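You operate a simulated robot arm through the tools that you are given. There is no shell and no other tool. Be economical: measure what you need, move in short steps, check, and stop when the job is done.

You are at the controls of a simulated two-armed robot. One attempt, no reset.

Task
Carry the yellow tool tray with both arms and set it on the top of the beige table.
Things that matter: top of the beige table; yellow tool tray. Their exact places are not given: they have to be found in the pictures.

The check looks at the end state, three seconds after you hand in, the way a careful person would. Anything else that was tipped, shoved, dropped, spilled or broken makes it a failure.

Robot
Two 7-joint arms with three-finger grippers on one trunk, on a base that drives. Base frame: it is fixed to the floor where the robot stands at the start and does not move with it; the origin is under the middle of the robot, x ahead of it, y to its left, z up; the surface under the hand at the start is at about z = 740. Readings come in mm, degrees, newtons and seconds.
The left shoulder is at the start at [30, 124, 1008], the right one opposite. With the tool pointing down near the work surface each hand reaches from about 100 to 780 mm from the robot's upright axis, wherever it stands, measured 20 degrees to its own side. Places, roughly: top of the beige table [-3300, 2100, 800]. Payload 2.2 kg a hand.
Tool frame (each hand has its own): the origin (TCP) lies between the finger pads and is the grasp point; the fingertips stand 28 mm ahead of it; z points along the fingers, y is the line along which they close. The gripper opens to 102 mm. The gripper's body begins 71 mm behind the TCP.
Orientation is that of the tool frame in the base frame, as a unit quaternion [x, y, z, w]. With the fingers straight down and closing along the base's y, the tool's x points along the base's -x, its y along +y and its z along -z.

Tools
- The arms move only by the tool play_rows. It takes "left_deltas", "right_deltas" or both (then of equal length, played together; a hand with none holds still); each is a list that holds one entry, the list of rows, each a list of 7 numbers: the shift along the tool's x, y, z in mm, then the turn, a rotation vector about the tool's x, y, z in degrees, then the finger opening in mm, from 0 to 102. In form: [[[tx, ty, tz, wx, wy, wz, grip], ...]]. A call has 1 to 20 rows; each row shifts and turns the commanded pose from where the row before left it, along the tool's axes as they then stand. Each row takes 0.2 s and may step no farther than 50 mm and 8.6 degrees from the row before; otherwise, or with a gripper value out of range, the whole call is refused. A pose out of reach is approached as far as the arm can. The call stops where the force on the tool passes 40 N (or 10 N more than at its start, if that is more) or the arm is blocked; 0.2 s more then pass. The fingers move at their own pace and stop on an object; they squeeze with about 28 N. The grip force told is the motor's: it shows also when the fingers shut on nothing. Time passes only in rows, and 0.2 s behind the last, so rows that do not move let the fingers close. It gives the time, the measured TCP pose, the force on the tool (base axes), the opening and the grip force at its end, in the units of the frame above (readings bear some noise), with the torque about the TCP (base axes, N m) and any sound that the robot's microphone picked up.
- Cameras (640 x 400 px; columns grow to the right, rows downward): "scene" is now at [32.2, -13.8, 1706.9]; the picture's right is [-0.21, -0.98, 0.00], its down [-0.87, 0.19, -0.45] and it looks along [0.44, -0.10, -0.89] (base axes); focal length 279 px, centre (320, 200). "left" rides on the left gripper at [72, 38, -86] in its tool frame; the picture's right is [-0.47, 0.89, 0.00], its down [-0.60, -0.32, -0.73] and it looks along [-0.65, -0.34, 0.68] (tool axes); focal length 256 px, centre (320, 200). "right" rides on the right gripper at [69, 44, -86] in its tool frame; the picture's right is [-0.53, 0.85, 0.00], its down [-0.58, -0.36, -0.73] and it looks along [-0.62, -0.39, 0.68] (tool axes); focal length 256 px, centre (320, 200).
- get_image(camera): a new picture of that camera. The clock stands still meanwhile.
- move_column(by): slides the trunk up (or, below 0, down) by that many mm; the arms and the scene camera ride with it, the base frame stays. It gives what a move gives, with no picture.
- roll_base(legs): drives the robot by 1 to 6 legs, each [ahead, left, turn to the left] in mm, mm and degrees, along the robot's own axes; the way and the turn of a leg run together, so that a leg with both is an arc; at most 1500 mm and 180 degrees a leg. The arms and the cameras ride along, it lands a little off, and it stops where it bumps. It gives what a move gives.
- head_to(pan, tilt): turns the head with the scene camera to pan (to the left, within 143 degrees either way) and tilt (down, from -29 to 69), counted from straight ahead of the robot. It gives what a move gives.
- probe_pixels(camera, pixels): for up to 12 pixels [column, row] of the newest picture of that camera ("zoom" is the newest enlarged one), the place [x, y, z] in the base frame of the surface seen there, good to about 2 mm. The clock stands still meanwhile.
- inspect(camera, box): a new picture of the part [left, top, right, bottom] of that camera's present view, enlarged. The clock stands still meanwhile.
- sign_off(): hands the job in; it is judged then, once.

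Work in short steps. Measure before you move; look again where a grasp or a placing could have gone wrong, and mend it. You have 80 turns and 62 pictures in all, those below and enlarged ones among them. Open the grippers and draw the arms clear of the work before you hand the job in, unless the task says otherwise; then end with one line.

The tools are called after "Emit:" by a JSON object that holds its "fn" and its "kwargs". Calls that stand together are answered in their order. play_rows: Moves the arms, as the interface text tells. Its arguments: {"type":"object","properties":{"left_deltas":{"type":"array","items":{"type":"array","items":{"type":"array","items":{"type":"number"}}}},"right_deltas":{"type":"array","items":{"type":"array","items":{"type":"array","items":{"type":"number"}}}}},"required":[]} The other tools are called the same way: move_column (by) slides the trunk up or down; roll_base (legs) drives the base; head_to (pan, tilt) turns the head that bears the scene camera; get_image (camera) takes a picture; probe_pixels (camera, pixels) gives the place of the surface under pixels of a picture; inspect (camera, box) takes an enlarged picture of a part of a camera's view; sign_off () hands the job in.

At the start:

```text
time_s: 0.0
left_ee_pos: [610.4, 191.3, 984.1]
left_tcp_rot: [0.001, 1.0, 0.0, 0.0]
left_force: [-0.4, -0.2, 0.3]
left_ft_torque: [-0.02, -0.01, 0.0]
left_gripper_width: 102.0
left_finger_force: 0.0
right_ee_pos: [393.8, -139.5, 974.5]
right_tcp_rot: [0.0, 1.0, 0.0, 0.0]
right_force: [-0.7, 0.3, 0.4]
right_ft_torque: [-0.01, -0.02, -0.01]
right_gripper_width: 102.0
right_finger_force: 0.1
trunk travel left (down, up): [-250.0, 290.0]
robot x, y, heading: [-2.0, 1.3, -0.1]
head pan, tilt: [-12.4, 63.1]
```

scene: 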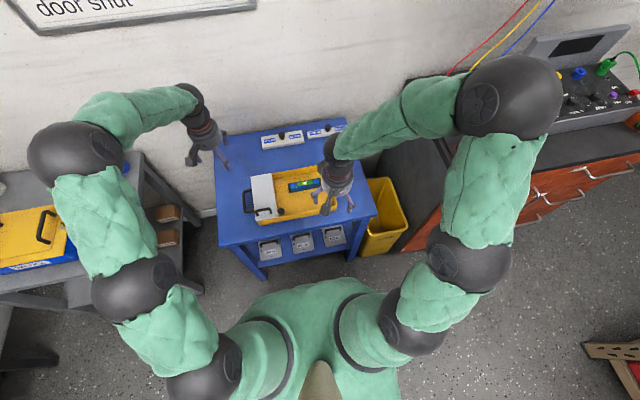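
right: 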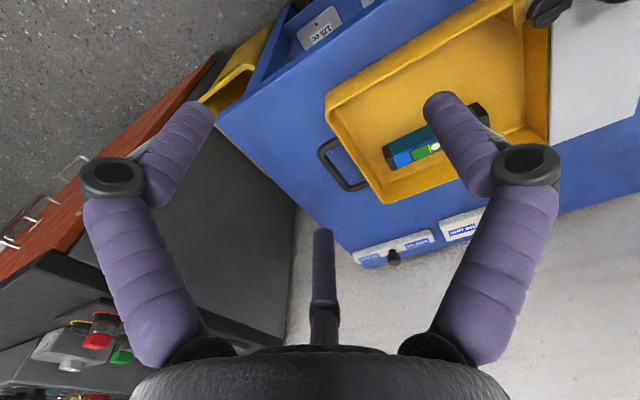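
left: 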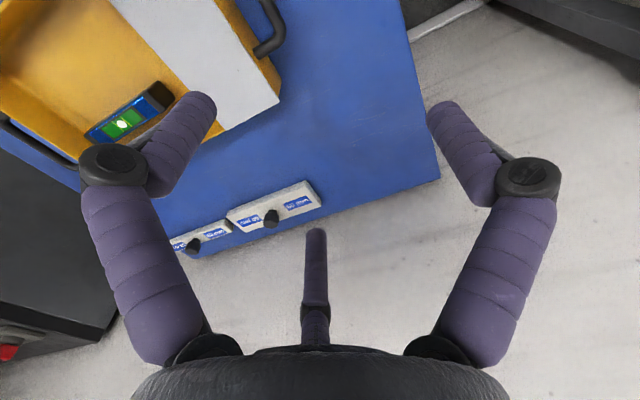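

The yellow tray sits on the blue table around (290,195), with a level inside and a white item at its left end. I enlarge it to see the handles.

Emit:
{"fn": "inspect", "kwargs": {"camera": "scene", "box": [200, 120, 400, 245]}}

Emit:
{"fn": "inspect", "kwargs": {"camera": "scene", "box": [0, 120, 220, 300]}}

```text
3.20 times, centred on (300, 182) of scene
```

zoom: 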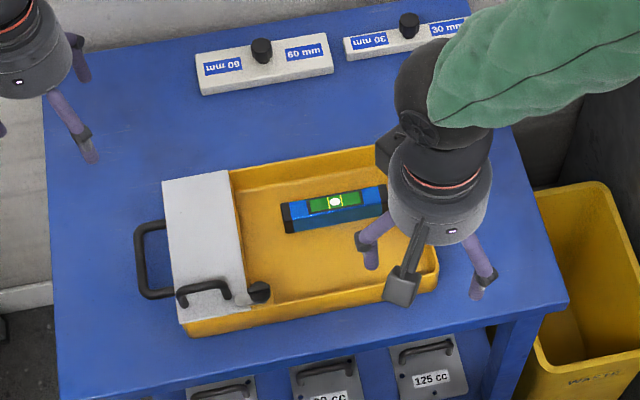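

```text
2.22 times, centred on (110, 210) of scene
```

zoom: 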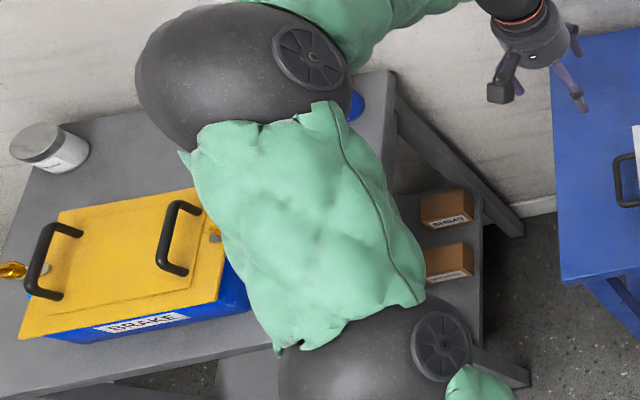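

I move the right hand aside to uncover the tray's right end.

Emit:
{"fn": "play_rows", "kwargs": {"right_deltas": [[[0, -40, -20, 0, 0, 0, 102], [0, -40, -20, 0, 0, 0, 102], [0, -40, -20, 0, 0, 0, 102], [0, -40, -20, 0, 0, 0, 102]]]}}

Emit:
{"fn": "inspect", "kwargs": {"camera": "scene", "box": [220, 140, 380, 240]}}

```text
time_s: 1.0
left_ee_pos: [610.8, 190.6, 985.1]
left_tcp_rot: [0.001, 1.0, 0.001, 0.0]
left_force: [-0.5, 0.2, 0.3]
left_ft_torque: [0.0, 0.03, 0.04]
left_gripper_width: 102.1
left_finger_force: 0.1
right_ee_pos: [392.6, -300.8, 1055.8]
right_tcp_rot: [0.0, 1.0, 0.0, 0.0]
right_force: [-0.6, -0.3, -0.9]
right_ft_torque: [0.04, 0.01, -0.01]
right_gripper_width: 102.1
right_finger_force: 0.0
trunk travel left (down, up): [-250.0, 290.0]
robot x, y, heading: [0.2, -1.6, -0.1]
head pan, tilt: [-12.4, 63.1]
```

```text
4.00 times, centred on (300, 190) of scene
```

zoom: 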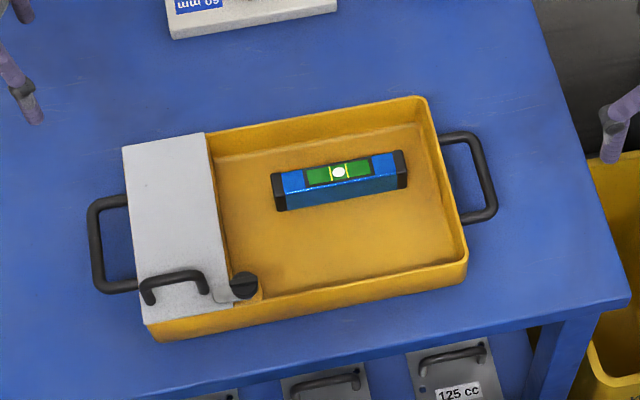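

Both handles are visible now: left at (95,245), right at (490,180) in the zoom. I measure handles, tray corners, lid and table.

Emit:
{"fn": "probe_pixels", "kwargs": {"camera": "zoom", "pixels": [[93, 222], [98, 268], [115, 202], [120, 287], [477, 150], [490, 195], [455, 137], [478, 216], [60, 240], [525, 190], [420, 98], [464, 255]]}}

Emit:
{"fn": "probe_pixels", "kwargs": {"camera": "zoom", "pixels": [[126, 150], [206, 136], [146, 318], [230, 300], [175, 275], [340, 172], [242, 280], [370, 230], [160, 337], [550, 10], [620, 300], [200, 200]]}}

```text
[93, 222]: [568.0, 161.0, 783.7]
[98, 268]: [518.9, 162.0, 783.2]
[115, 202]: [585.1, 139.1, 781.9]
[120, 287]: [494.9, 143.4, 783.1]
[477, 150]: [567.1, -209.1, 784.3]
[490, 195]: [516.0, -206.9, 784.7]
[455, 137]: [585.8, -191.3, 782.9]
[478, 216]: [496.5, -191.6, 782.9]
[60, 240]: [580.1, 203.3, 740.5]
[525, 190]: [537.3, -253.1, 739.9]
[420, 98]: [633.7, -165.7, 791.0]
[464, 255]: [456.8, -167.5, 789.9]
```

```text
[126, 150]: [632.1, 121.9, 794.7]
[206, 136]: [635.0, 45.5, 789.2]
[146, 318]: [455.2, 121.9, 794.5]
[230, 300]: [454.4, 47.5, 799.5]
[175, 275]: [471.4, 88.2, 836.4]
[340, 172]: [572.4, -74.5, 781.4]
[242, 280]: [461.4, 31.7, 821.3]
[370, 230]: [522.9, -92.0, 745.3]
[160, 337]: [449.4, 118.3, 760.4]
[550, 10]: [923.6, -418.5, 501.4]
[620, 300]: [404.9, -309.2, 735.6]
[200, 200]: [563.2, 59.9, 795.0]
```

Tray is axis-aligned: handle bars run along x at y≈162 and y≈-208, z≈780, mid x≈541. Before grasping, I look for the beige table and the route.

Emit:
{"fn": "head_to", "kwargs": {"pan": 140, "tilt": 20}}

Emit:
{"fn": "get_image", "kwargs": {"camera": "scene"}}

Emit:
{"fn": "head_to", "kwargs": {"pan": 75, "tilt": 25}}

Emit:
{"fn": "get_image", "kwargs": {"camera": "scene"}}

Emit:
{"fn": "head_to", "kwargs": {"pan": -140, "tilt": 25}}

Emit:
{"fn": "get_image", "kwargs": {"camera": "scene"}}

```text
time_s: 3.4
left_ee_pos: [609.7, 190.0, 984.6]
left_tcp_rot: [0.0, 1.0, 0.0, 0.0]
left_force: [-0.8, 0.3, -0.1]
left_ft_torque: [0.0, 0.01, 0.0]
left_gripper_width: 102.4
left_finger_force: 0.1
right_ee_pos: [391.6, -298.2, 1055.4]
right_tcp_rot: [0.001, 1.0, 0.0, 0.001]
right_force: [0.8, 0.9, -0.4]
right_ft_torque: [0.03, -0.01, 0.0]
right_gripper_width: 101.9
right_finger_force: 0.0
trunk travel left (down, up): [-250.0, 290.0]
robot x, y, heading: [1.6, -2.4, 0.0]
head pan, tilt: [140.0, 20.0]
```

```text
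55 pictures are left
```

scene: 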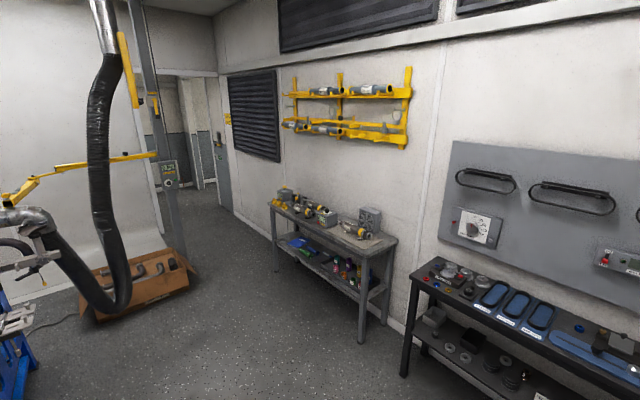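

```text
time_s: 4.7
left_ee_pos: [609.5, 190.6, 984.1]
left_tcp_rot: [0.001, 1.0, -0.001, -0.001]
left_force: [0.5, 0.3, -0.3]
left_ft_torque: [0.01, -0.02, -0.01]
left_gripper_width: 102.3
left_finger_force: 0.1
right_ee_pos: [392.5, -299.0, 1055.8]
right_tcp_rot: [0.0, 1.0, 0.0, 0.0]
right_force: [0.3, 0.1, -0.7]
right_ft_torque: [0.02, -0.03, 0.0]
right_gripper_width: 102.0
right_finger_force: 0.0
trunk travel left (down, up): [-250.0, 290.0]
robot x, y, heading: [0.3, 2.4, -0.1]
head pan, tilt: [75.0, 25.0]
```

```text
54 pictures are left
```

scene: 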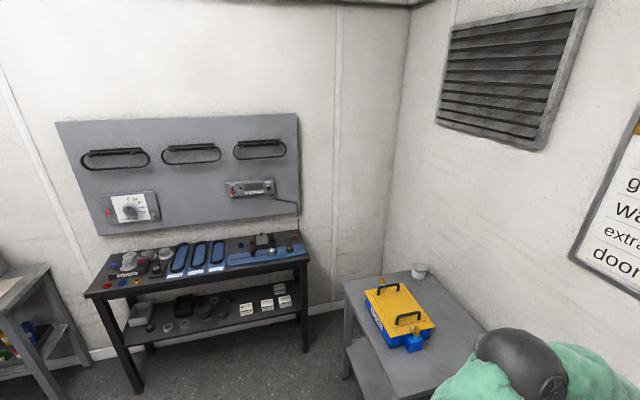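

```text
time_s: 7.8
left_ee_pos: [610.5, 191.4, 983.3]
left_tcp_rot: [0.0, 1.0, 0.0, 0.0]
left_force: [0.0, -0.4, -0.1]
left_ft_torque: [0.02, 0.01, -0.04]
left_gripper_width: 102.1
left_finger_force: 0.1
right_ee_pos: [393.4, -299.0, 1055.6]
right_tcp_rot: [0.001, 1.0, 0.001, -0.001]
right_force: [0.2, -0.1, 0.0]
right_ft_torque: [-0.02, 0.01, -0.03]
right_gripper_width: 102.1
right_finger_force: 0.0
trunk travel left (down, up): [-250.0, 290.0]
robot x, y, heading: [-0.1, 1.2, 0.2]
head pan, tilt: [-140.0, 25.0]
```

```text
53 pictures are left
```

scene: 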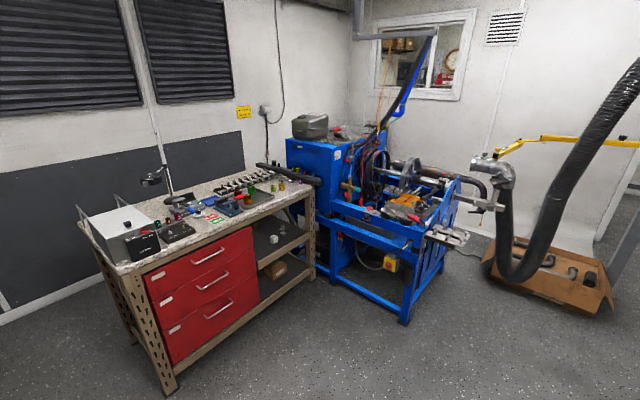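

The table near (335,235) in the pan-140 view fits the hint; I turn back and enlarge it to measure.

Emit:
{"fn": "head_to", "kwargs": {"pan": 140, "tilt": 24}}

Emit:
{"fn": "inspect", "kwargs": {"camera": "scene", "box": [240, 110, 440, 235]}}

```text
time_s: 11.7
left_ee_pos: [609.8, 190.8, 983.9]
left_tcp_rot: [0.0, 1.0, 0.0, 0.0]
left_force: [-0.5, 0.0, -0.6]
left_ft_torque: [0.0, 0.0, 0.0]
left_gripper_width: 101.9
left_finger_force: 0.1
right_ee_pos: [392.4, -299.8, 1055.2]
right_tcp_rot: [-0.001, 1.0, 0.0, 0.0]
right_force: [-0.3, -0.1, -0.5]
right_ft_torque: [0.0, 0.0, 0.02]
right_gripper_width: 102.0
right_finger_force: 0.1
trunk travel left (down, up): [-250.0, 290.0]
robot x, y, heading: [-1.5, -0.7, 0.0]
head pan, tilt: [140.0, 24.0]
```

```text
3.20 times, centred on (340, 172) of scene
```

zoom: 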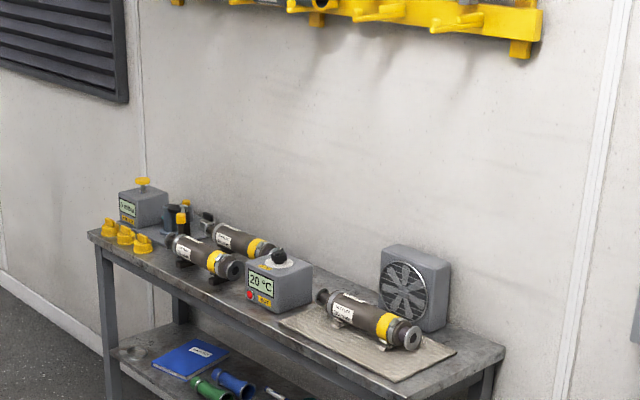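

I probe this table's top and the floor near it to check whether it matches [-3300, 2100, 800].

Emit:
{"fn": "probe_pixels", "kwargs": {"camera": "zoom", "pixels": [[95, 236], [395, 395], [500, 348], [370, 355], [230, 285], [170, 255], [450, 350], [340, 310], [60, 330], [210, 355]]}}

Emit:
{"fn": "get_image", "kwargs": {"camera": "scene"}}

```text
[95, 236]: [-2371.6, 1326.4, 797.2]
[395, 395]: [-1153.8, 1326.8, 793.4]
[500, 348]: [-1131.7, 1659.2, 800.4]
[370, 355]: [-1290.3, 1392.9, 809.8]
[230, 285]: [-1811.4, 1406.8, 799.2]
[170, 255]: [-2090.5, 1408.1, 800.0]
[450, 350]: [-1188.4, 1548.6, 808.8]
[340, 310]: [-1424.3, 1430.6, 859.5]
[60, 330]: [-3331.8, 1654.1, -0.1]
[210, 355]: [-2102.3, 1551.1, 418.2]
```

```text
51 pictures are left
```

scene: 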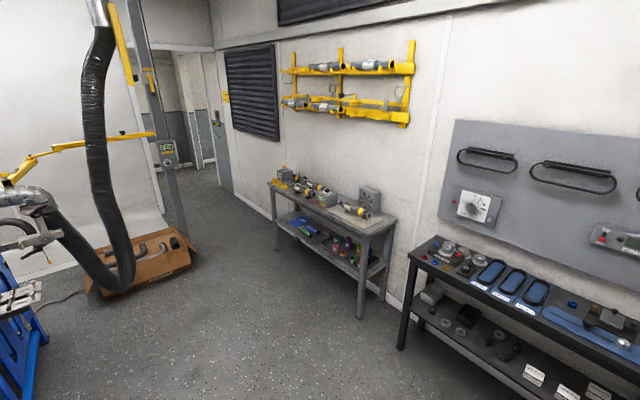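

That table is at x -2370…-1130, not the target. The hinted place lies farther, probably through the doorway near (190,130); I probe and enlarge that area.

Emit:
{"fn": "inspect", "kwargs": {"camera": "scene", "box": [130, 60, 290, 220]}}

Emit:
{"fn": "probe_pixels", "kwargs": {"camera": "scene", "pixels": [[165, 115], [181, 180], [200, 175], [200, 130], [217, 150], [236, 195], [250, 150], [160, 190], [40, 200], [120, 290], [190, 262], [285, 250]]}}

```text
2.50 times, centred on (210, 140) of scene
```

zoom: 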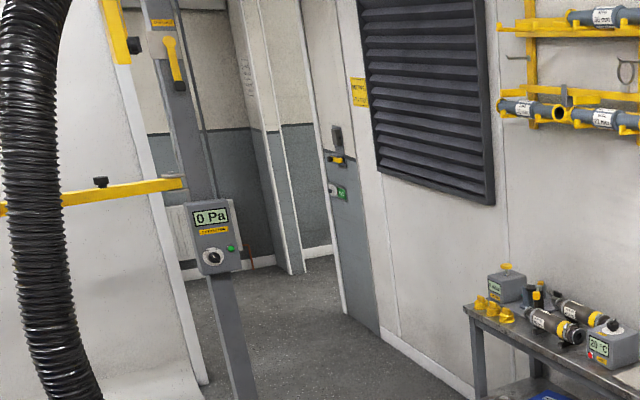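

```text
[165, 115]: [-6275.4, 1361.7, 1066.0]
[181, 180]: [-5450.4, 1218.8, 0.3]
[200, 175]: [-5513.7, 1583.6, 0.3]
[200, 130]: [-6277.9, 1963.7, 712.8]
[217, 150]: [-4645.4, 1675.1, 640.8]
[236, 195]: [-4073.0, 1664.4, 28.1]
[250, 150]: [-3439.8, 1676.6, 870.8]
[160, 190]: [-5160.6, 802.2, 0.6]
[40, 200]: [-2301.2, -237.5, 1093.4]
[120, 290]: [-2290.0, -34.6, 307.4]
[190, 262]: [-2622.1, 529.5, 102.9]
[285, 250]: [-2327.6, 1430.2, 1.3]
```

I probe the doorway details in the zoom to understand the wall's end and opening.

Emit:
{"fn": "probe_pixels", "kwargs": {"camera": "zoom", "pixels": [[255, 160], [290, 270], [302, 265], [318, 250], [336, 250], [343, 308], [376, 330], [195, 370], [345, 200], [380, 250], [250, 370], [300, 130]]}}

```text
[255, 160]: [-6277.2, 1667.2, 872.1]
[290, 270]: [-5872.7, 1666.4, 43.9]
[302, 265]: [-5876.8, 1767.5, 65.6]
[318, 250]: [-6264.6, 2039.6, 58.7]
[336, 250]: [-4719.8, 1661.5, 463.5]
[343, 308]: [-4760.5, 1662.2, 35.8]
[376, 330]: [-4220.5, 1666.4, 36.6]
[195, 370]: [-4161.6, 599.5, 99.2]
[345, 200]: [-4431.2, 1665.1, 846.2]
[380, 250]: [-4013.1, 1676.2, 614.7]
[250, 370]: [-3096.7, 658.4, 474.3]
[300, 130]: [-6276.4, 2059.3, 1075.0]
```

Opening in the wall y≈1670 lies between x≈-4760 and -5870; the target table is in the room behind it. First the grasp: both hands go above the handle bars at z 850 with the fingers at 40 mm.

Emit:
{"fn": "head_to", "kwargs": {"pan": 0, "tilt": 60}}

Emit:
{"fn": "play_rows", "kwargs": {"left_deltas": [[[11.6, -4.8, 22.3, 0, 0, 0, 40], [11.6, -4.8, 22.3, 0, 0, 0, 40], [11.6, -4.8, 22.3, 0, 0, 0, 40], [11.6, -4.8, 22.3, 0, 0, 0, 40], [11.6, -4.8, 22.3, 0, 0, 0, 40], [11.6, -4.8, 22.3, 0, 0, 0, 40], [0, 0, 0, 0, 0, 0, 40]]], "right_deltas": [[[-24.75, 15.2, 34.25, 0, 0, 0, 40], [-24.75, 15.2, 34.25, 0, 0, 0, 40], [-24.75, 15.2, 34.25, 0, 0, 0, 40], [-24.75, 15.2, 34.25, 0, 0, 0, 40], [-24.75, 15.2, 34.25, 0, 0, 0, 40], [-24.75, 15.2, 34.25, 0, 0, 0, 40], [0, 0, 0, 0, 0, 0, 40]]]}}

Emit:
{"fn": "get_image", "kwargs": {"camera": "left"}}

Emit:
{"fn": "get_image", "kwargs": {"camera": "right"}}

Emit:
{"fn": "get_image", "kwargs": {"camera": "scene"}}

```text
time_s: 13.9
left_ee_pos: [611.3, 190.4, 984.9]
left_tcp_rot: [0.001, 1.0, 0.001, -0.001]
left_force: [0.3, 0.8, -0.1]
left_ft_torque: [-0.04, 0.04, 0.01]
left_gripper_width: 102.2
left_finger_force: 0.1
right_ee_pos: [393.0, -299.5, 1054.6]
right_tcp_rot: [0.0, 1.0, 0.0, 0.0]
right_force: [-1.2, 1.1, -0.4]
right_ft_torque: [-0.02, 0.02, -0.03]
right_gripper_width: 102.1
right_finger_force: 0.1
trunk travel left (down, up): [-250.0, 290.0]
robot x, y, heading: [0.3, 0.8, -0.1]
head pan, tilt: [0.0, 60.0]
```

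```text
time_s: 15.5
left_ee_pos: [539.3, 162.0, 852.5]
left_tcp_rot: [0.001, 1.0, 0.0, 0.001]
left_force: [0.7, -0.2, 0.1]
left_ft_torque: [-0.02, -0.01, -0.01]
left_gripper_width: 40.1
left_finger_force: 0.1
right_ee_pos: [542.1, -209.0, 851.2]
right_tcp_rot: [-0.001, 1.0, 0.0, -0.001]
right_force: [0.2, -1.0, 0.5]
right_ft_torque: [-0.03, -0.05, -0.01]
right_gripper_width: 40.0
right_finger_force: 0.1
trunk travel left (down, up): [-250.0, 290.0]
robot x, y, heading: [-1.2, -1.8, -0.0]
head pan, tilt: [0.0, 60.0]
```

```text
49 pictures are left
```

left: 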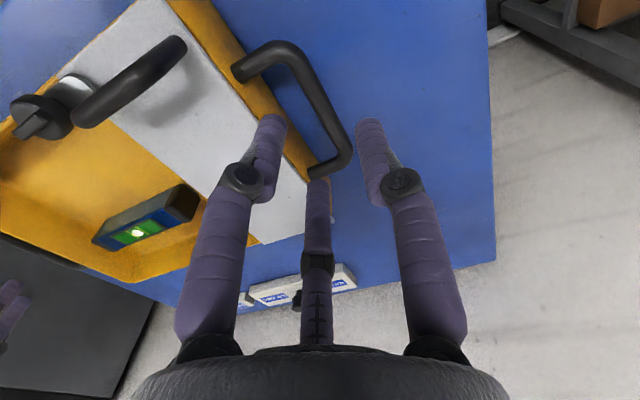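

```text
48 pictures are left
```

right: 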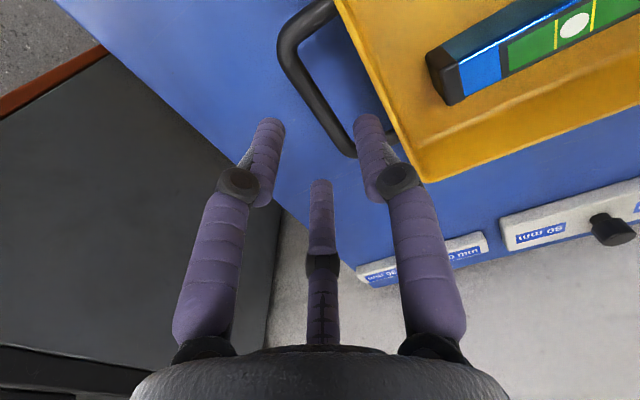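

```text
47 pictures are left
```

scene: 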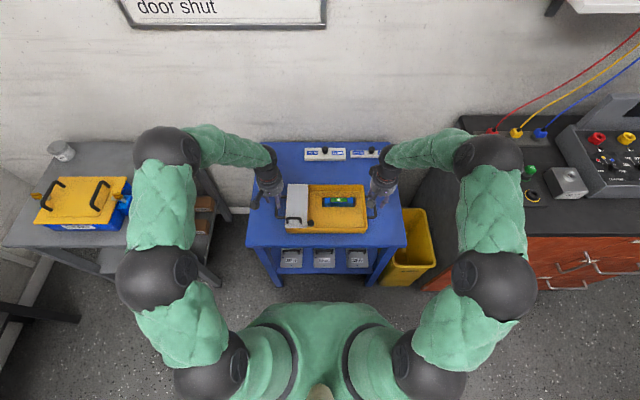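

Fingers straddle both bars. I lower both hands 75 mm to the bars, still open.

Emit:
{"fn": "play_rows", "kwargs": {"left_deltas": [[[0, 0, 15, 0, 0, 0, 40], [0, 0, 15, 0, 0, 0, 40], [0, 0, 15, 0, 0, 0, 40], [0, 0, 15, 0, 0, 0, 40], [0, 0, 15, 0, 0, 0, 40]]], "right_deltas": [[[0, 0, 15, 0, 0, 0, 40], [0, 0, 15, 0, 0, 0, 40], [0, 0, 15, 0, 0, 0, 40], [0, 0, 15, 0, 0, 0, 40], [0, 0, 15, 0, 0, 0, 40]]]}}

Emit:
{"fn": "get_image", "kwargs": {"camera": "left"}}

Emit:
{"fn": "get_image", "kwargs": {"camera": "right"}}

```text
time_s: 16.7
left_ee_pos: [541.2, 160.4, 775.1]
left_tcp_rot: [0.001, 1.0, 0.0, 0.0]
left_force: [-0.2, 1.0, 0.8]
left_ft_torque: [0.02, 0.0, 0.01]
left_gripper_width: 40.0
left_finger_force: 0.0
right_ee_pos: [543.0, -207.8, 775.0]
right_tcp_rot: [0.0, 1.0, 0.0, -0.001]
right_force: [0.5, -3.1, -0.6]
right_ft_torque: [0.04, 0.08, -0.01]
right_gripper_width: 37.2
right_finger_force: 0.0
trunk travel left (down, up): [-250.0, 290.0]
robot x, y, heading: [-2.3, -0.3, -0.0]
head pan, tilt: [0.0, 60.0]
```

```text
46 pictures are left
```

left: 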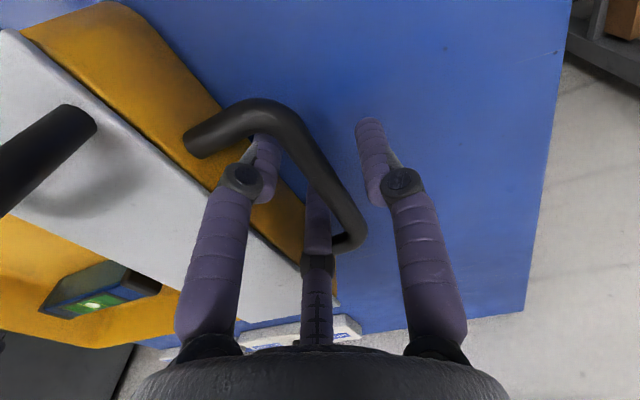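

```text
45 pictures are left
```

right: 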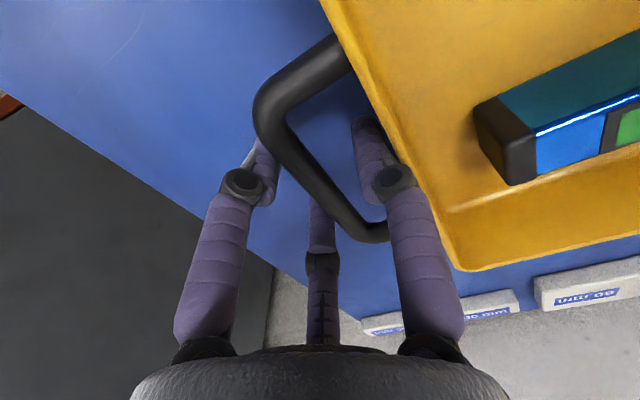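

Bars lie between the pads on both sides (right inner finger lightly touches the wall). I close both grippers.

Emit:
{"fn": "play_rows", "kwargs": {"left_deltas": [[[0, 0, 0, 0, 0, 0, 25], [0, 0, 0, 0, 0, 0, 0], [0, 0, 0, 0, 0, 0, 0], [0, 0, 0, 0, 0, 0, 0], [0, 0, 0, 0, 0, 0, 0]]], "right_deltas": [[[0, 0, 0, 0, 0, 0, 25], [0, 0, 0, 0, 0, 0, 0], [0, 0, 0, 0, 0, 0, 0], [0, 0, 0, 0, 0, 0, 0], [0, 0, 0, 0, 0, 0, 0]]]}}

```text
time_s: 17.9
left_ee_pos: [542.5, 161.6, 776.7]
left_tcp_rot: [0.0, 1.0, -0.001, 0.0]
left_force: [0.6, 14.8, 0.5]
left_ft_torque: [-0.07, -0.09, -0.12]
left_gripper_width: 18.7
left_finger_force: 28.4
right_ee_pos: [542.1, -208.3, 774.1]
right_tcp_rot: [0.0, 1.0, 0.001, -0.001]
right_force: [-1.8, -13.1, -0.7]
right_ft_torque: [-0.01, 0.39, 0.69]
right_gripper_width: 18.5
right_finger_force: 28.0
trunk travel left (down, up): [-250.0, 290.0]
robot x, y, heading: [3.5, -1.3, -0.3]
head pan, tilt: [0.0, 60.0]
```

Both grip at ~18.6 mm. There is ±14 N internal force along y, so I shift each hand 2 mm outward to relax it.

Emit:
{"fn": "play_rows", "kwargs": {"left_deltas": [[[0, 2, 0, 0, 0, 0, 0], [0, 0, 0, 0, 0, 0, 0]]], "right_deltas": [[[0, -2, 0, 0, 0, 0, 0], [0, 0, 0, 0, 0, 0, 0]]]}}

Emit:
{"fn": "get_image", "kwargs": {"camera": "right"}}

```text
time_s: 18.5
left_ee_pos: [542.7, 161.6, 775.3]
left_tcp_rot: [0.001, 1.0, -0.001, -0.001]
left_force: [3.8, -10.1, 4.1]
left_ft_torque: [0.01, 0.71, -0.19]
left_gripper_width: 18.8
left_finger_force: 27.8
right_ee_pos: [542.9, -208.4, 774.3]
right_tcp_rot: [-0.001, 1.0, 0.002, -0.002]
right_force: [-0.5, 10.5, -1.2]
right_ft_torque: [-0.07, 0.05, 0.44]
right_gripper_width: 18.6
right_finger_force: 28.0
trunk travel left (down, up): [-250.0, 290.0]
robot x, y, heading: [1.6, -5.0, 0.1]
head pan, tilt: [0.0, 60.0]
```

```text
44 pictures are left
```

right: 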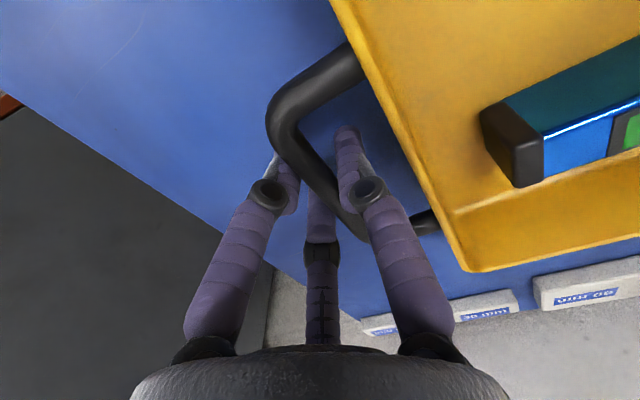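

Held well. I back off 0.9 mm each and lift 40 mm slowly.

Emit:
{"fn": "play_rows", "kwargs": {"left_deltas": [[[0, -0.9, 0, 0, 0, 0, 0], [0, 0, -4, 0, 0, 0, 0], [0, 0, -6, 0, 0, 0, 0], [0, 0, -10, 0, 0, 0, 0], [0, 0, -10, 0, 0, 0, 0], [0, 0, -10, 0, 0, 0, 0], [0, 0, 0, 0, 0, 0, 0]]], "right_deltas": [[[0, 0.9, 0, 0, 0, 0, 0], [0, 0, -4, 0, 0, 0, 0], [0, 0, -6, 0, 0, 0, 0], [0, 0, -10, 0, 0, 0, 0], [0, 0, -10, 0, 0, 0, 0], [0, 0, -10, 0, 0, 0, 0], [0, 0, 0, 0, 0, 0, 0]]]}}

Emit:
{"fn": "inspect", "kwargs": {"camera": "scene", "box": [240, 140, 420, 255]}}

```text
time_s: 20.1
left_ee_pos: [540.4, 163.8, 815.0]
left_tcp_rot: [0.0, 1.0, 0.0, 0.001]
left_force: [-0.8, 0.2, -0.1]
left_ft_torque: [0.01, -0.01, 0.02]
left_gripper_width: 1.9
left_finger_force: 27.8
right_ee_pos: [542.9, -209.0, 815.2]
right_tcp_rot: [0.0, 1.0, 0.0, 0.0]
right_force: [0.7, 0.4, 0.7]
right_ft_torque: [0.0, 0.0, 0.03]
right_gripper_width: 2.1
right_finger_force: 27.9
trunk travel left (down, up): [-250.0, 290.0]
robot x, y, heading: [-0.8, 3.3, 0.1]
head pan, tilt: [0.0, 60.0]
```

```text
3.48 times, centred on (330, 198) of scene
```

zoom: 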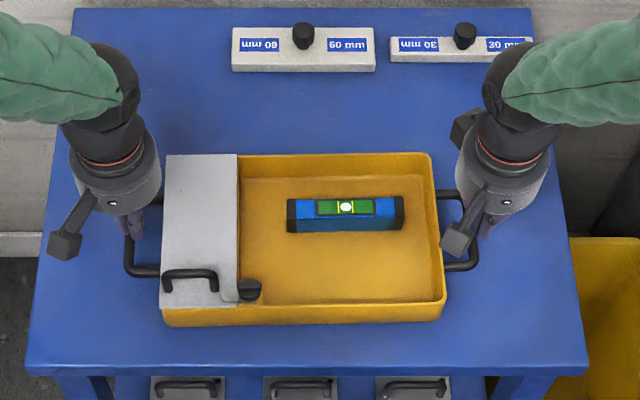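

The bars slipped out: a plain downward friction grip is not enough for this tray. It's back/still on the table. I'll hook the bars instead: hands tilted 60° inward so the outer finger lies under the bar. First raise and tilt.

Emit:
{"fn": "play_rows", "kwargs": {"left_deltas": [[[0, 0, -30, 0, 0, 0, 34], [0, 0, -30, 0, 0, 0, 34], [0, 0, -25, 0, 0, 0, 34], [0, 0, 0, 7.5, 0, 0, 34], [0, 0, 0, 7.5, 0, 0, 34], [0, 0, 0, 7.5, 0, 0, 34], [0, 0, 0, 7.5, 0, 0, 34], [0, 0, 0, 7.5, 0, 0, 34], [0, 0, 0, 7.5, 0, 0, 34], [0, 0, 0, 7.5, 0, 0, 34], [0, 0, 0, 7.5, 0, 0, 34], [0, 0, 0, 0, 0, 0, 34]]], "right_deltas": [[[0, 0, -30, 0, 0, 0, 34], [0, 0, -30, 0, 0, 0, 34], [0, 0, -25, 0, 0, 0, 34], [0, 0, 0, -7.5, 0, 0, 34], [0, 0, 0, -7.5, 0, 0, 34], [0, 0, 0, -7.5, 0, 0, 34], [0, 0, 0, -7.5, 0, 0, 34], [0, 0, 0, -7.5, 0, 0, 34], [0, 0, 0, -7.5, 0, 0, 34], [0, 0, 0, -7.5, 0, 0, 34], [0, 0, 0, -7.5, 0, 0, 34], [0, 0, 0, 0, 0, 0, 34]]]}}

Emit:
{"fn": "get_image", "kwargs": {"camera": "scene"}}

```text
time_s: 22.7
left_ee_pos: [541.8, 163.0, 900.9]
left_tcp_rot: [0.0, 0.865, -0.501, 0.0]
left_force: [0.4, -0.3, 0.5]
left_ft_torque: [0.01, -0.01, 0.03]
left_gripper_width: 34.1
left_finger_force: 0.1
right_ee_pos: [542.7, -208.8, 899.7]
right_tcp_rot: [0.0, 0.866, 0.501, 0.0]
right_force: [0.3, -0.1, -0.3]
right_ft_torque: [0.01, 0.0, 0.02]
right_gripper_width: 34.3
right_finger_force: 0.1
trunk travel left (down, up): [-250.0, 290.0]
robot x, y, heading: [0.1, -0.3, 0.2]
head pan, tilt: [0.0, 60.0]
```

```text
42 pictures are left
```

scene: 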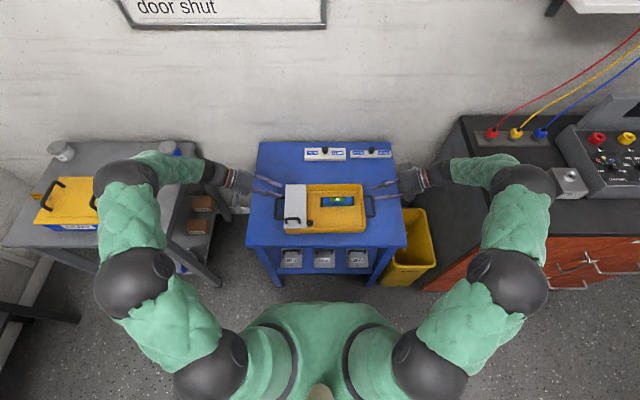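

Orientation is good. The left wrist hangs near the grey side table and yellow box, so I measure clearances.

Emit:
{"fn": "probe_pixels", "kwargs": {"camera": "scene", "pixels": [[125, 175], [85, 185], [95, 205], [90, 240], [132, 280], [520, 190], [515, 280], [490, 220], [345, 205], [320, 202], [289, 200], [172, 147]]}}

Emit:
{"fn": "inspect", "kwargs": {"camera": "scene", "box": [240, 170, 420, 255]}}

```text
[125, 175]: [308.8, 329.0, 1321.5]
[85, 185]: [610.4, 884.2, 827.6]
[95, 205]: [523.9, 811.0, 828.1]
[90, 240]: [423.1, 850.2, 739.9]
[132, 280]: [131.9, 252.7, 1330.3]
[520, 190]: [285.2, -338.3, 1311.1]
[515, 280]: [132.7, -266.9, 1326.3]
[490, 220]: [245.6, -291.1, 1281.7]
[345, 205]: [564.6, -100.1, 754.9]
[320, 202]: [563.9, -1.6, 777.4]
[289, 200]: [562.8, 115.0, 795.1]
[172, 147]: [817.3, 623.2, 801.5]
```

```text
3.56 times, centred on (330, 212) of scene
```

zoom: 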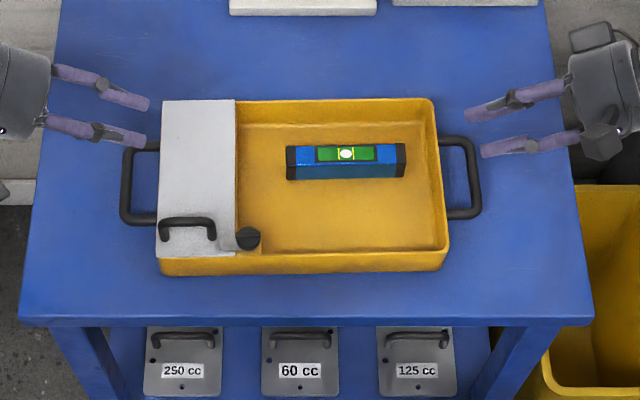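

Arms are high and narrow (±~350 mm), so clearance is fine. I re-measure the handle bars in this clear view.

Emit:
{"fn": "probe_pixels", "kwargs": {"camera": "zoom", "pixels": [[124, 175], [127, 190], [126, 205], [145, 218], [146, 146], [470, 160], [476, 180], [477, 195], [460, 213], [455, 141], [300, 270], [345, 153]]}}

```text
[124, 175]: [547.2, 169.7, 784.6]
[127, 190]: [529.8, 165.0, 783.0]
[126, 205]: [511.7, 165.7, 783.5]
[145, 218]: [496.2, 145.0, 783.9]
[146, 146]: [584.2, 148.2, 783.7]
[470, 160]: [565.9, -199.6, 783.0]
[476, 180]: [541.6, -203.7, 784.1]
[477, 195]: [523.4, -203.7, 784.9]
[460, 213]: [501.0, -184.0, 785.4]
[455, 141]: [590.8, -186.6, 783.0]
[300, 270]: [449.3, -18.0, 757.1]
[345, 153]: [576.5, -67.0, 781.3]
```

Bar centres: left y≈165, right y≈-203, z≈778. I move to pre-grasp 70 mm short along each tool axis.

Emit:
{"fn": "play_rows", "kwargs": {"left_deltas": [[[0, 0, -22, 0, 0, 0, 34], [0, 36, 0, 0, 0, 0, 34], [0, 36, 0, 0, 0, 0, 34], [0, 35.5, 0, 0, 0, 0, 34], [0, 0, 0, 0, 0, 0, 34]]], "right_deltas": [[[0, 0, -16, 0, 0, 0, 34], [0, -34.5, 0, 0, 0, 0, 34], [0, -34, 0, 0, 0, 0, 34], [0, -34, 0, 0, 0, 0, 34], [0, 0, 0, 0, 0, 0, 34]]]}}

Emit:
{"fn": "get_image", "kwargs": {"camera": "left"}}

Emit:
{"fn": "get_image", "kwargs": {"camera": "right"}}

```text
time_s: 23.9
left_ee_pos: [540.6, 236.7, 819.3]
left_tcp_rot: [0.001, 0.866, -0.5, 0.0]
left_force: [0.5, -0.6, 0.7]
left_ft_torque: [0.03, 0.02, 0.0]
left_gripper_width: 34.0
left_finger_force: 0.0
right_ee_pos: [542.7, -275.8, 819.7]
right_tcp_rot: [0.0, 0.866, 0.5, 0.0]
right_force: [-0.4, 0.2, 0.2]
right_ft_torque: [0.0, 0.02, -0.02]
right_gripper_width: 34.0
right_finger_force: 0.2
trunk travel left (down, up): [-250.0, 290.0]
robot x, y, heading: [-2.2, -2.7, -0.0]
head pan, tilt: [0.0, 60.0]
```

```text
40 pictures are left
```

left: 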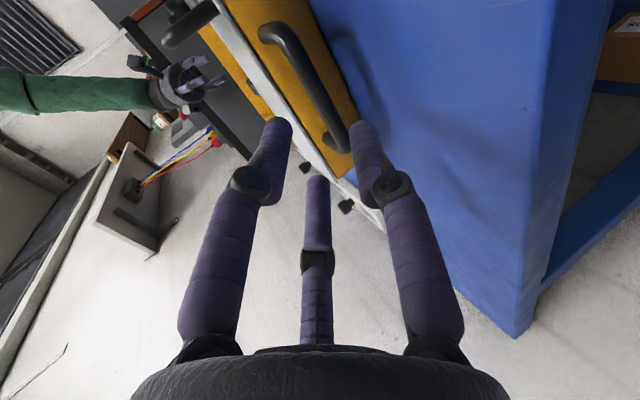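

```text
39 pictures are left
```

right: 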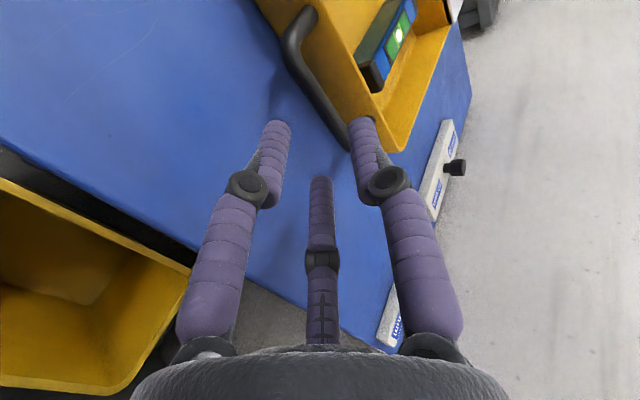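

Approach lines point at the bars. I advance 70 mm along the tool axes.

Emit:
{"fn": "play_rows", "kwargs": {"left_deltas": [[[0, 0, 14, 0, 0, 0, 34], [0, 0, 14, 0, 0, 0, 34], [0, 0, 14, 0, 0, 0, 34], [0, 0, 14, 0, 0, 0, 34], [0, 0, 14, 0, 0, 0, 34]]], "right_deltas": [[[0, 0, 14, 0, 0, 0, 34], [0, 0, 14, 0, 0, 0, 34], [0, 0, 14, 0, 0, 0, 34], [0, 0, 14, 0, 0, 0, 34], [0, 0, 14, 0, 0, 0, 34]]]}}

Emit:
{"fn": "get_image", "kwargs": {"camera": "left"}}

Emit:
{"fn": "get_image", "kwargs": {"camera": "right"}}

```text
time_s: 25.1
left_ee_pos: [540.9, 175.5, 785.3]
left_tcp_rot: [0.0, 0.866, -0.5, 0.0]
left_force: [-0.1, 0.3, -0.3]
left_ft_torque: [-0.01, 0.0, 0.03]
left_gripper_width: 33.9
left_finger_force: 0.0
right_ee_pos: [542.3, -213.1, 784.0]
right_tcp_rot: [0.0, 0.866, 0.5, 0.0]
right_force: [1.1, 0.5, 0.5]
right_ft_torque: [0.01, -0.01, 0.01]
right_gripper_width: 33.9
right_finger_force: 0.0
trunk travel left (down, up): [-250.0, 290.0]
robot x, y, heading: [0.9, 1.7, 0.0]
head pan, tilt: [0.0, 60.0]
```

```text
38 pictures are left
```

left: 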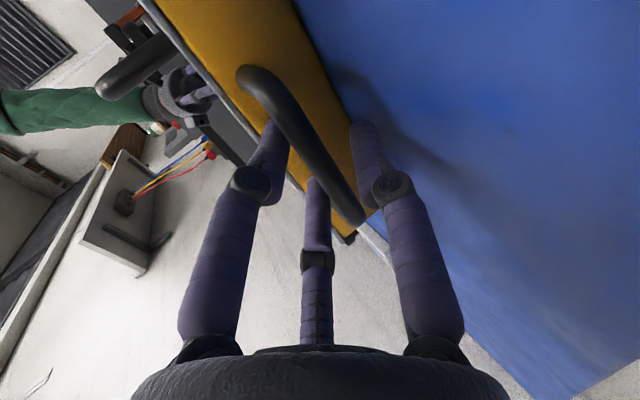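

```text
37 pictures are left
```

right: 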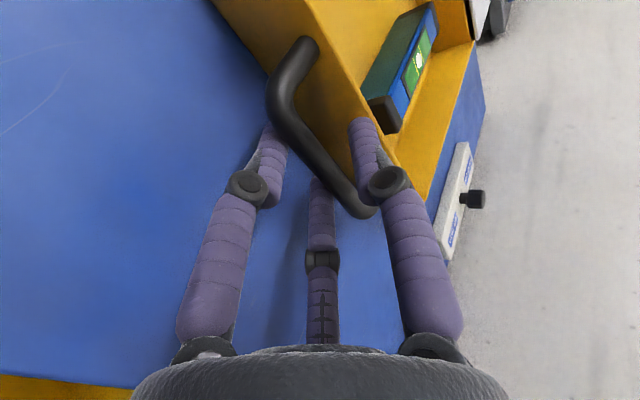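

Bars lie between the fingers on both sides. Close both.

Emit:
{"fn": "play_rows", "kwargs": {"left_deltas": [[[0, 0, 0, 0, 0, 0, 24], [0, 0, 0, 0, 0, 0, 12], [0, 0, 0, 0, 0, 0, 0], [0, 0, 0, 0, 0, 0, 0], [0, 0, 0, 0, 0, 0, 0]]], "right_deltas": [[[0, 0, 0, 0, 0, 0, 24], [0, 0, 0, 0, 0, 0, 12], [0, 0, 0, 0, 0, 0, 0], [0, 0, 0, 0, 0, 0, 0], [0, 0, 0, 0, 0, 0, 0]]]}}

Emit:
{"fn": "get_image", "kwargs": {"camera": "left"}}

Emit:
{"fn": "get_image", "kwargs": {"camera": "right"}}

```text
time_s: 26.3
left_ee_pos: [539.1, 174.7, 784.0]
left_tcp_rot: [-0.001, 0.865, -0.501, 0.0]
left_force: [0.5, -3.5, 3.8]
left_ft_torque: [-0.12, 0.26, 0.1]
left_gripper_width: 18.7
left_finger_force: 28.0
right_ee_pos: [542.6, -213.7, 784.6]
right_tcp_rot: [0.0, 0.866, 0.501, 0.0]
right_force: [-1.5, 2.9, 0.0]
right_ft_torque: [-0.02, -0.45, 0.3]
right_gripper_width: 19.8
right_finger_force: 28.4
trunk travel left (down, up): [-250.0, 290.0]
robot x, y, heading: [-3.8, -0.7, -0.1]
head pan, tilt: [0.0, 60.0]
```

```text
36 pictures are left
```

left: 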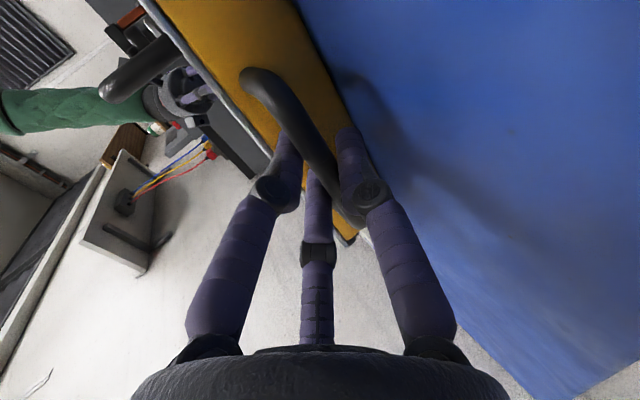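

```text
35 pictures are left
```

right: 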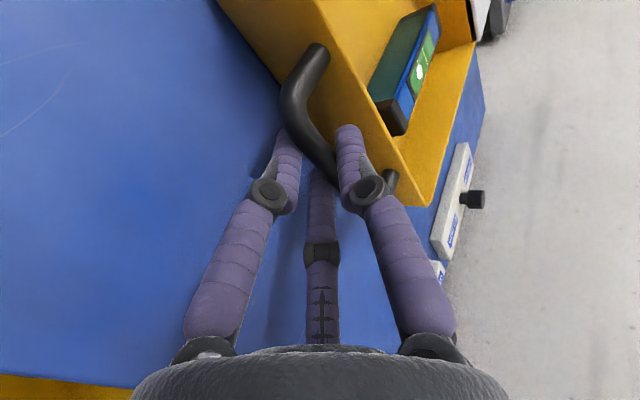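

Both hooked with low forces. I lift 12 mm gently, watching the load.

Emit:
{"fn": "play_rows", "kwargs": {"left_deltas": [[[0, -2.6, -1.5, 0, 0, 0, 0], [0, -2.6, -1.5, 0, 0, 0, 0], [0, -2.6, -1.5, 0, 0, 0, 0], [0, -2.6, -1.5, 0, 0, 0, 0], [0, 0, 0, 0, 0, 0, 0]]], "right_deltas": [[[0, 2.6, -1.5, 0, 0, 0, 0], [0, 2.6, -1.5, 0, 0, 0, 0], [0, 2.6, -1.5, 0, 0, 0, 0], [0, 2.6, -1.5, 0, 0, 0, 0], [0, 0, 0, 0, 0, 0, 0]]]}}

Emit:
{"fn": "inspect", "kwargs": {"camera": "scene", "box": [240, 150, 420, 262]}}

```text
time_s: 27.5
left_ee_pos: [541.3, 175.8, 795.1]
left_tcp_rot: [0.0, 0.866, -0.499, 0.0]
left_force: [1.1, -0.4, -4.7]
left_ft_torque: [0.0, 0.4, -0.08]
left_gripper_width: 18.6
left_finger_force: 28.0
right_ee_pos: [542.9, -213.4, 795.3]
right_tcp_rot: [0.0, 0.866, 0.499, 0.0]
right_force: [-1.1, 0.2, -4.2]
right_ft_torque: [-0.04, -0.32, 0.56]
right_gripper_width: 19.2
right_finger_force: 28.1
trunk travel left (down, up): [-250.0, 290.0]
robot x, y, heading: [1.3, -2.4, 0.1]
head pan, tilt: [0.0, 60.0]
```

```text
3.56 times, centred on (330, 206) of scene
```

zoom: 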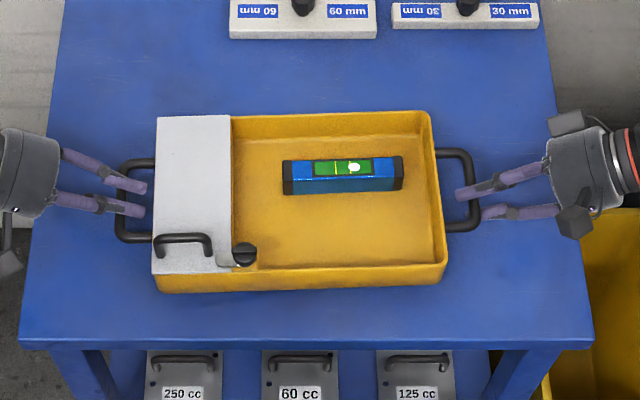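

The tray is light (~5 N a hand), but the bubble went right: the right end is higher. I probe rim heights.

Emit:
{"fn": "probe_pixels", "kwargs": {"camera": "zoom", "pixels": [[165, 125], [165, 255], [220, 125], [425, 115], [438, 262], [440, 250], [120, 190], [475, 190], [330, 116], [215, 262], [240, 140], [420, 130]]}}

```text
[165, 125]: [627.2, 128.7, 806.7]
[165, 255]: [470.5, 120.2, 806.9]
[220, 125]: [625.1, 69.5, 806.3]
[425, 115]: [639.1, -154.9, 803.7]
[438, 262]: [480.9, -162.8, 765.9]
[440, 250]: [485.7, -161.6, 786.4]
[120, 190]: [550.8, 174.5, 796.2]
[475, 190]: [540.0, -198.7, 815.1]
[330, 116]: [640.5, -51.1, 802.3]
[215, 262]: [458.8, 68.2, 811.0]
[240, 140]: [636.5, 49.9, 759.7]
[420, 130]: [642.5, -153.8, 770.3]
```

Rim rose ~12 mm at both ends (tilt tiny). I raise the column 60 mm to gain room, then will turn the hands nearer horizontal for a form-fit hold.

Emit:
{"fn": "move_column", "kwargs": {"by": 60}}

Emit:
{"fn": "inspect", "kwargs": {"camera": "scene", "box": [240, 150, 420, 262]}}

```text
time_s: 28.5
left_ee_pos: [541.3, 175.3, 855.8]
left_tcp_rot: [0.0, 0.866, -0.5, -0.001]
left_force: [2.1, 1.0, -3.8]
left_ft_torque: [0.0, 0.41, -0.16]
left_gripper_width: 18.8
left_finger_force: 27.7
right_ee_pos: [542.5, -213.5, 854.1]
right_tcp_rot: [0.0, 0.866, 0.5, -0.001]
right_force: [-1.1, -1.4, -3.9]
right_ft_torque: [-0.08, -0.4, 0.57]
right_gripper_width: 19.6
right_finger_force: 27.6
trunk travel left (down, up): [-310.0, 230.0]
robot x, y, heading: [-2.1, 0.2, -0.1]
head pan, tilt: [0.0, 60.0]
```

```text
3.56 times, centred on (330, 206) of scene
```

zoom: 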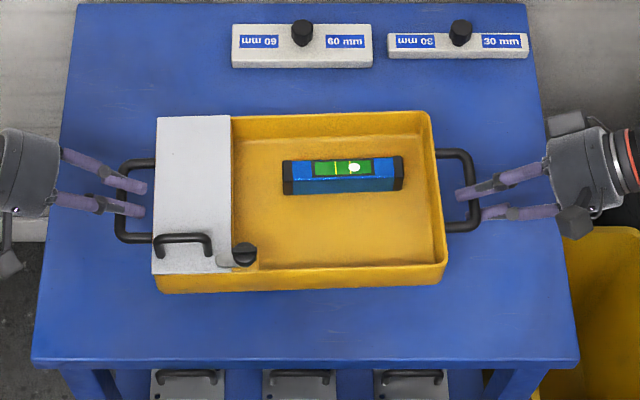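

Tray rose steadily with no slip. Now I turn both hands 25° more about the bars.

Emit:
{"fn": "play_rows", "kwargs": {"left_deltas": [[[0, 0.52, 0, 2.5, 0, 0, 0], [0, 0.52, 0, 2.5, 0, 0, 0], [0, 0.52, 0, 2.5, 0, 0, 0], [0, 0.52, 0, 2.5, 0, 0, 0], [0, 0.52, 0, 2.5, 0, 0, 0], [0, 0.52, 0, 2.5, 0, 0, 0], [0, 0.52, 0, 2.5, 0, 0, 0], [0, 0.52, 0, 2.5, 0, 0, 0], [0, 0, 0, 0, 0, 0, 0]]], "right_deltas": [[[0, -0.52, 0, -2.5, 0, 0, 0], [0, -0.52, 0, -2.5, 0, 0, 0], [0, -0.52, 0, -2.5, 0, 0, 0], [0, -0.52, 0, -2.5, 0, 0, 0], [0, -0.52, 0, -2.5, 0, 0, 0], [0, -0.52, 0, -2.5, 0, 0, 0], [0, -0.52, 0, -2.5, 0, 0, 0], [0, -0.52, 0, -2.5, 0, 0, 0], [0, 0, 0, 0, 0, 0, 0]]]}}

Emit:
{"fn": "inspect", "kwargs": {"camera": "scene", "box": [240, 150, 420, 262]}}

```text
time_s: 30.5
left_ee_pos: [541.6, 176.3, 852.8]
left_tcp_rot: [-0.001, 0.765, -0.644, 0.0]
left_force: [1.5, 0.0, -4.9]
left_ft_torque: [0.0, 0.14, 0.2]
left_gripper_width: 19.0
left_finger_force: 28.1
right_ee_pos: [543.6, -213.4, 852.5]
right_tcp_rot: [0.0, 0.766, 0.643, 0.0]
right_force: [-2.1, -0.7, -4.4]
right_ft_torque: [-0.09, -0.09, 0.36]
right_gripper_width: 19.1
right_finger_force: 27.7
trunk travel left (down, up): [-310.0, 230.0]
robot x, y, heading: [-1.4, -0.7, -0.1]
head pan, tilt: [0.0, 60.0]
```

```text
3.56 times, centred on (330, 206) of scene
```

zoom: 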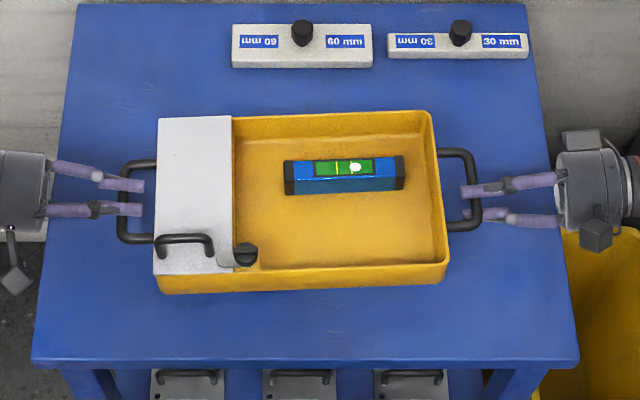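

Hold is good. I check tilt by probing rim and lid again.

Emit:
{"fn": "probe_pixels", "kwargs": {"camera": "zoom", "pixels": [[165, 125], [165, 255], [220, 125], [220, 240], [427, 114], [443, 260], [432, 160], [440, 220], [345, 150], [300, 150]]}}

```text
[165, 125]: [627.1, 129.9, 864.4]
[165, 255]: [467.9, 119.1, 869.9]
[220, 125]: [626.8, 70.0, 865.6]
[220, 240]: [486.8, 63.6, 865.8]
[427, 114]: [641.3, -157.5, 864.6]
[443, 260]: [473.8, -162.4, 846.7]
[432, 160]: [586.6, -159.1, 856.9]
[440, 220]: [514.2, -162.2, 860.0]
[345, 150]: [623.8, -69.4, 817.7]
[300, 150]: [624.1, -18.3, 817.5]
```

Right end is ~3 mm higher; I raise the left hand 3 mm, then back the robot off 450 mm from the blue table with the column up.

Emit:
{"fn": "play_rows", "kwargs": {"left_deltas": [[[0, -1.5, -0.25, 0, 0, 0, 0], [0, -1.5, -0.25, 0, 0, 0, 0], [0, 0, 0, 0, 0, 0, 0]]]}}

Emit:
{"fn": "move_column", "kwargs": {"by": 90}}

Emit:
{"fn": "inspect", "kwargs": {"camera": "scene", "box": [240, 150, 420, 262]}}

```text
time_s: 31.3
left_ee_pos: [541.0, 175.9, 854.6]
left_tcp_rot: [-0.001, 0.766, -0.643, -0.001]
left_force: [0.5, -3.1, -5.5]
left_ft_torque: [0.06, 0.18, 0.02]
left_gripper_width: 19.0
left_finger_force: 27.5
right_ee_pos: [542.5, -213.6, 851.9]
right_tcp_rot: [0.001, 0.766, 0.642, -0.001]
right_force: [0.0, 1.9, -3.8]
right_ft_torque: [-0.04, -0.17, -0.08]
right_gripper_width: 19.2
right_finger_force: 27.9
trunk travel left (down, up): [-310.0, 230.0]
robot x, y, heading: [1.1, 3.3, 0.2]
head pan, tilt: [0.0, 60.0]
```

```text
time_s: 32.6
left_ee_pos: [541.2, 176.0, 945.1]
left_tcp_rot: [-0.001, 0.766, -0.643, -0.001]
left_force: [-1.2, -4.9, -4.6]
left_ft_torque: [0.03, 0.27, -0.27]
left_gripper_width: 19.1
left_finger_force: 28.3
right_ee_pos: [543.6, -214.2, 940.0]
right_tcp_rot: [0.001, 0.766, 0.642, -0.001]
right_force: [0.4, 5.4, -4.6]
right_ft_torque: [-0.05, -0.19, -0.25]
right_gripper_width: 19.3
right_finger_force: 28.2
trunk travel left (down, up): [-400.0, 140.0]
robot x, y, heading: [1.1, 3.0, 0.2]
head pan, tilt: [0.0, 60.0]
```

```text
3.56 times, centred on (330, 206) of scene
```

zoom: 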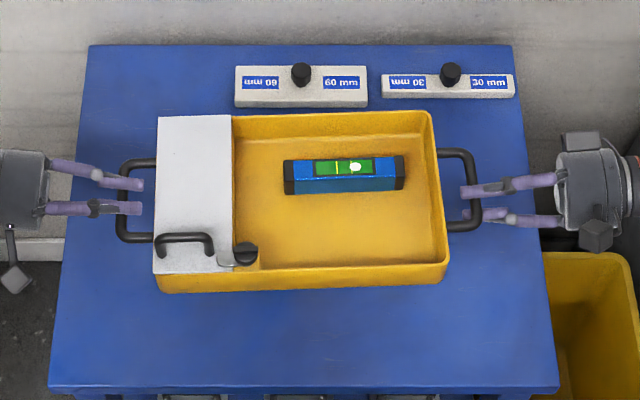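

Stable at z≈940. I back off 500 mm and turn left 90° in place, where there is free floor.

Emit:
{"fn": "roll_base", "kwargs": {"legs": [[-500, 0, 0], [0, 0, 90]]}}

Emit:
{"fn": "get_image", "kwargs": {"camera": "scene"}}

```text
time_s: 39.4
left_ee_pos: [-685.9, 537.2, 946.2]
left_tcp_rot: [0.545, -0.539, 0.452, -0.457]
left_force: [6.3, 0.5, -4.1]
left_ft_torque: [-0.2, 0.01, 0.1]
left_gripper_width: 19.0
left_finger_force: 28.0
right_ee_pos: [-294.8, 545.1, 941.6]
right_tcp_rot: [0.546, -0.538, -0.451, 0.457]
right_force: [-6.2, -1.1, -3.7]
right_ft_torque: [0.11, -0.08, 0.15]
right_gripper_width: 19.2
right_finger_force: 28.1
trunk travel left (down, up): [-400.0, 140.0]
robot x, y, heading: [-503.0, -2.7, 90.7]
head pan, tilt: [0.0, 60.0]
```

```text
30 pictures are left
```

scene: 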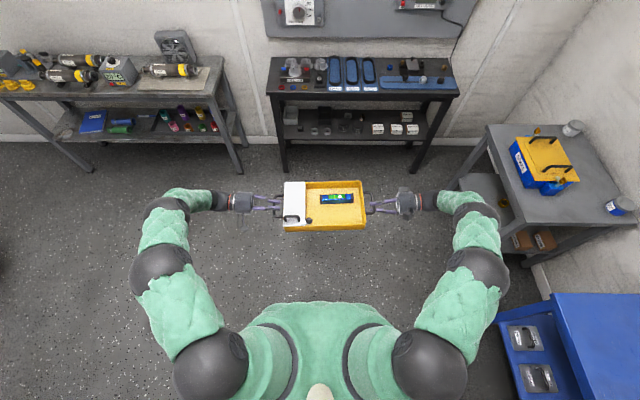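

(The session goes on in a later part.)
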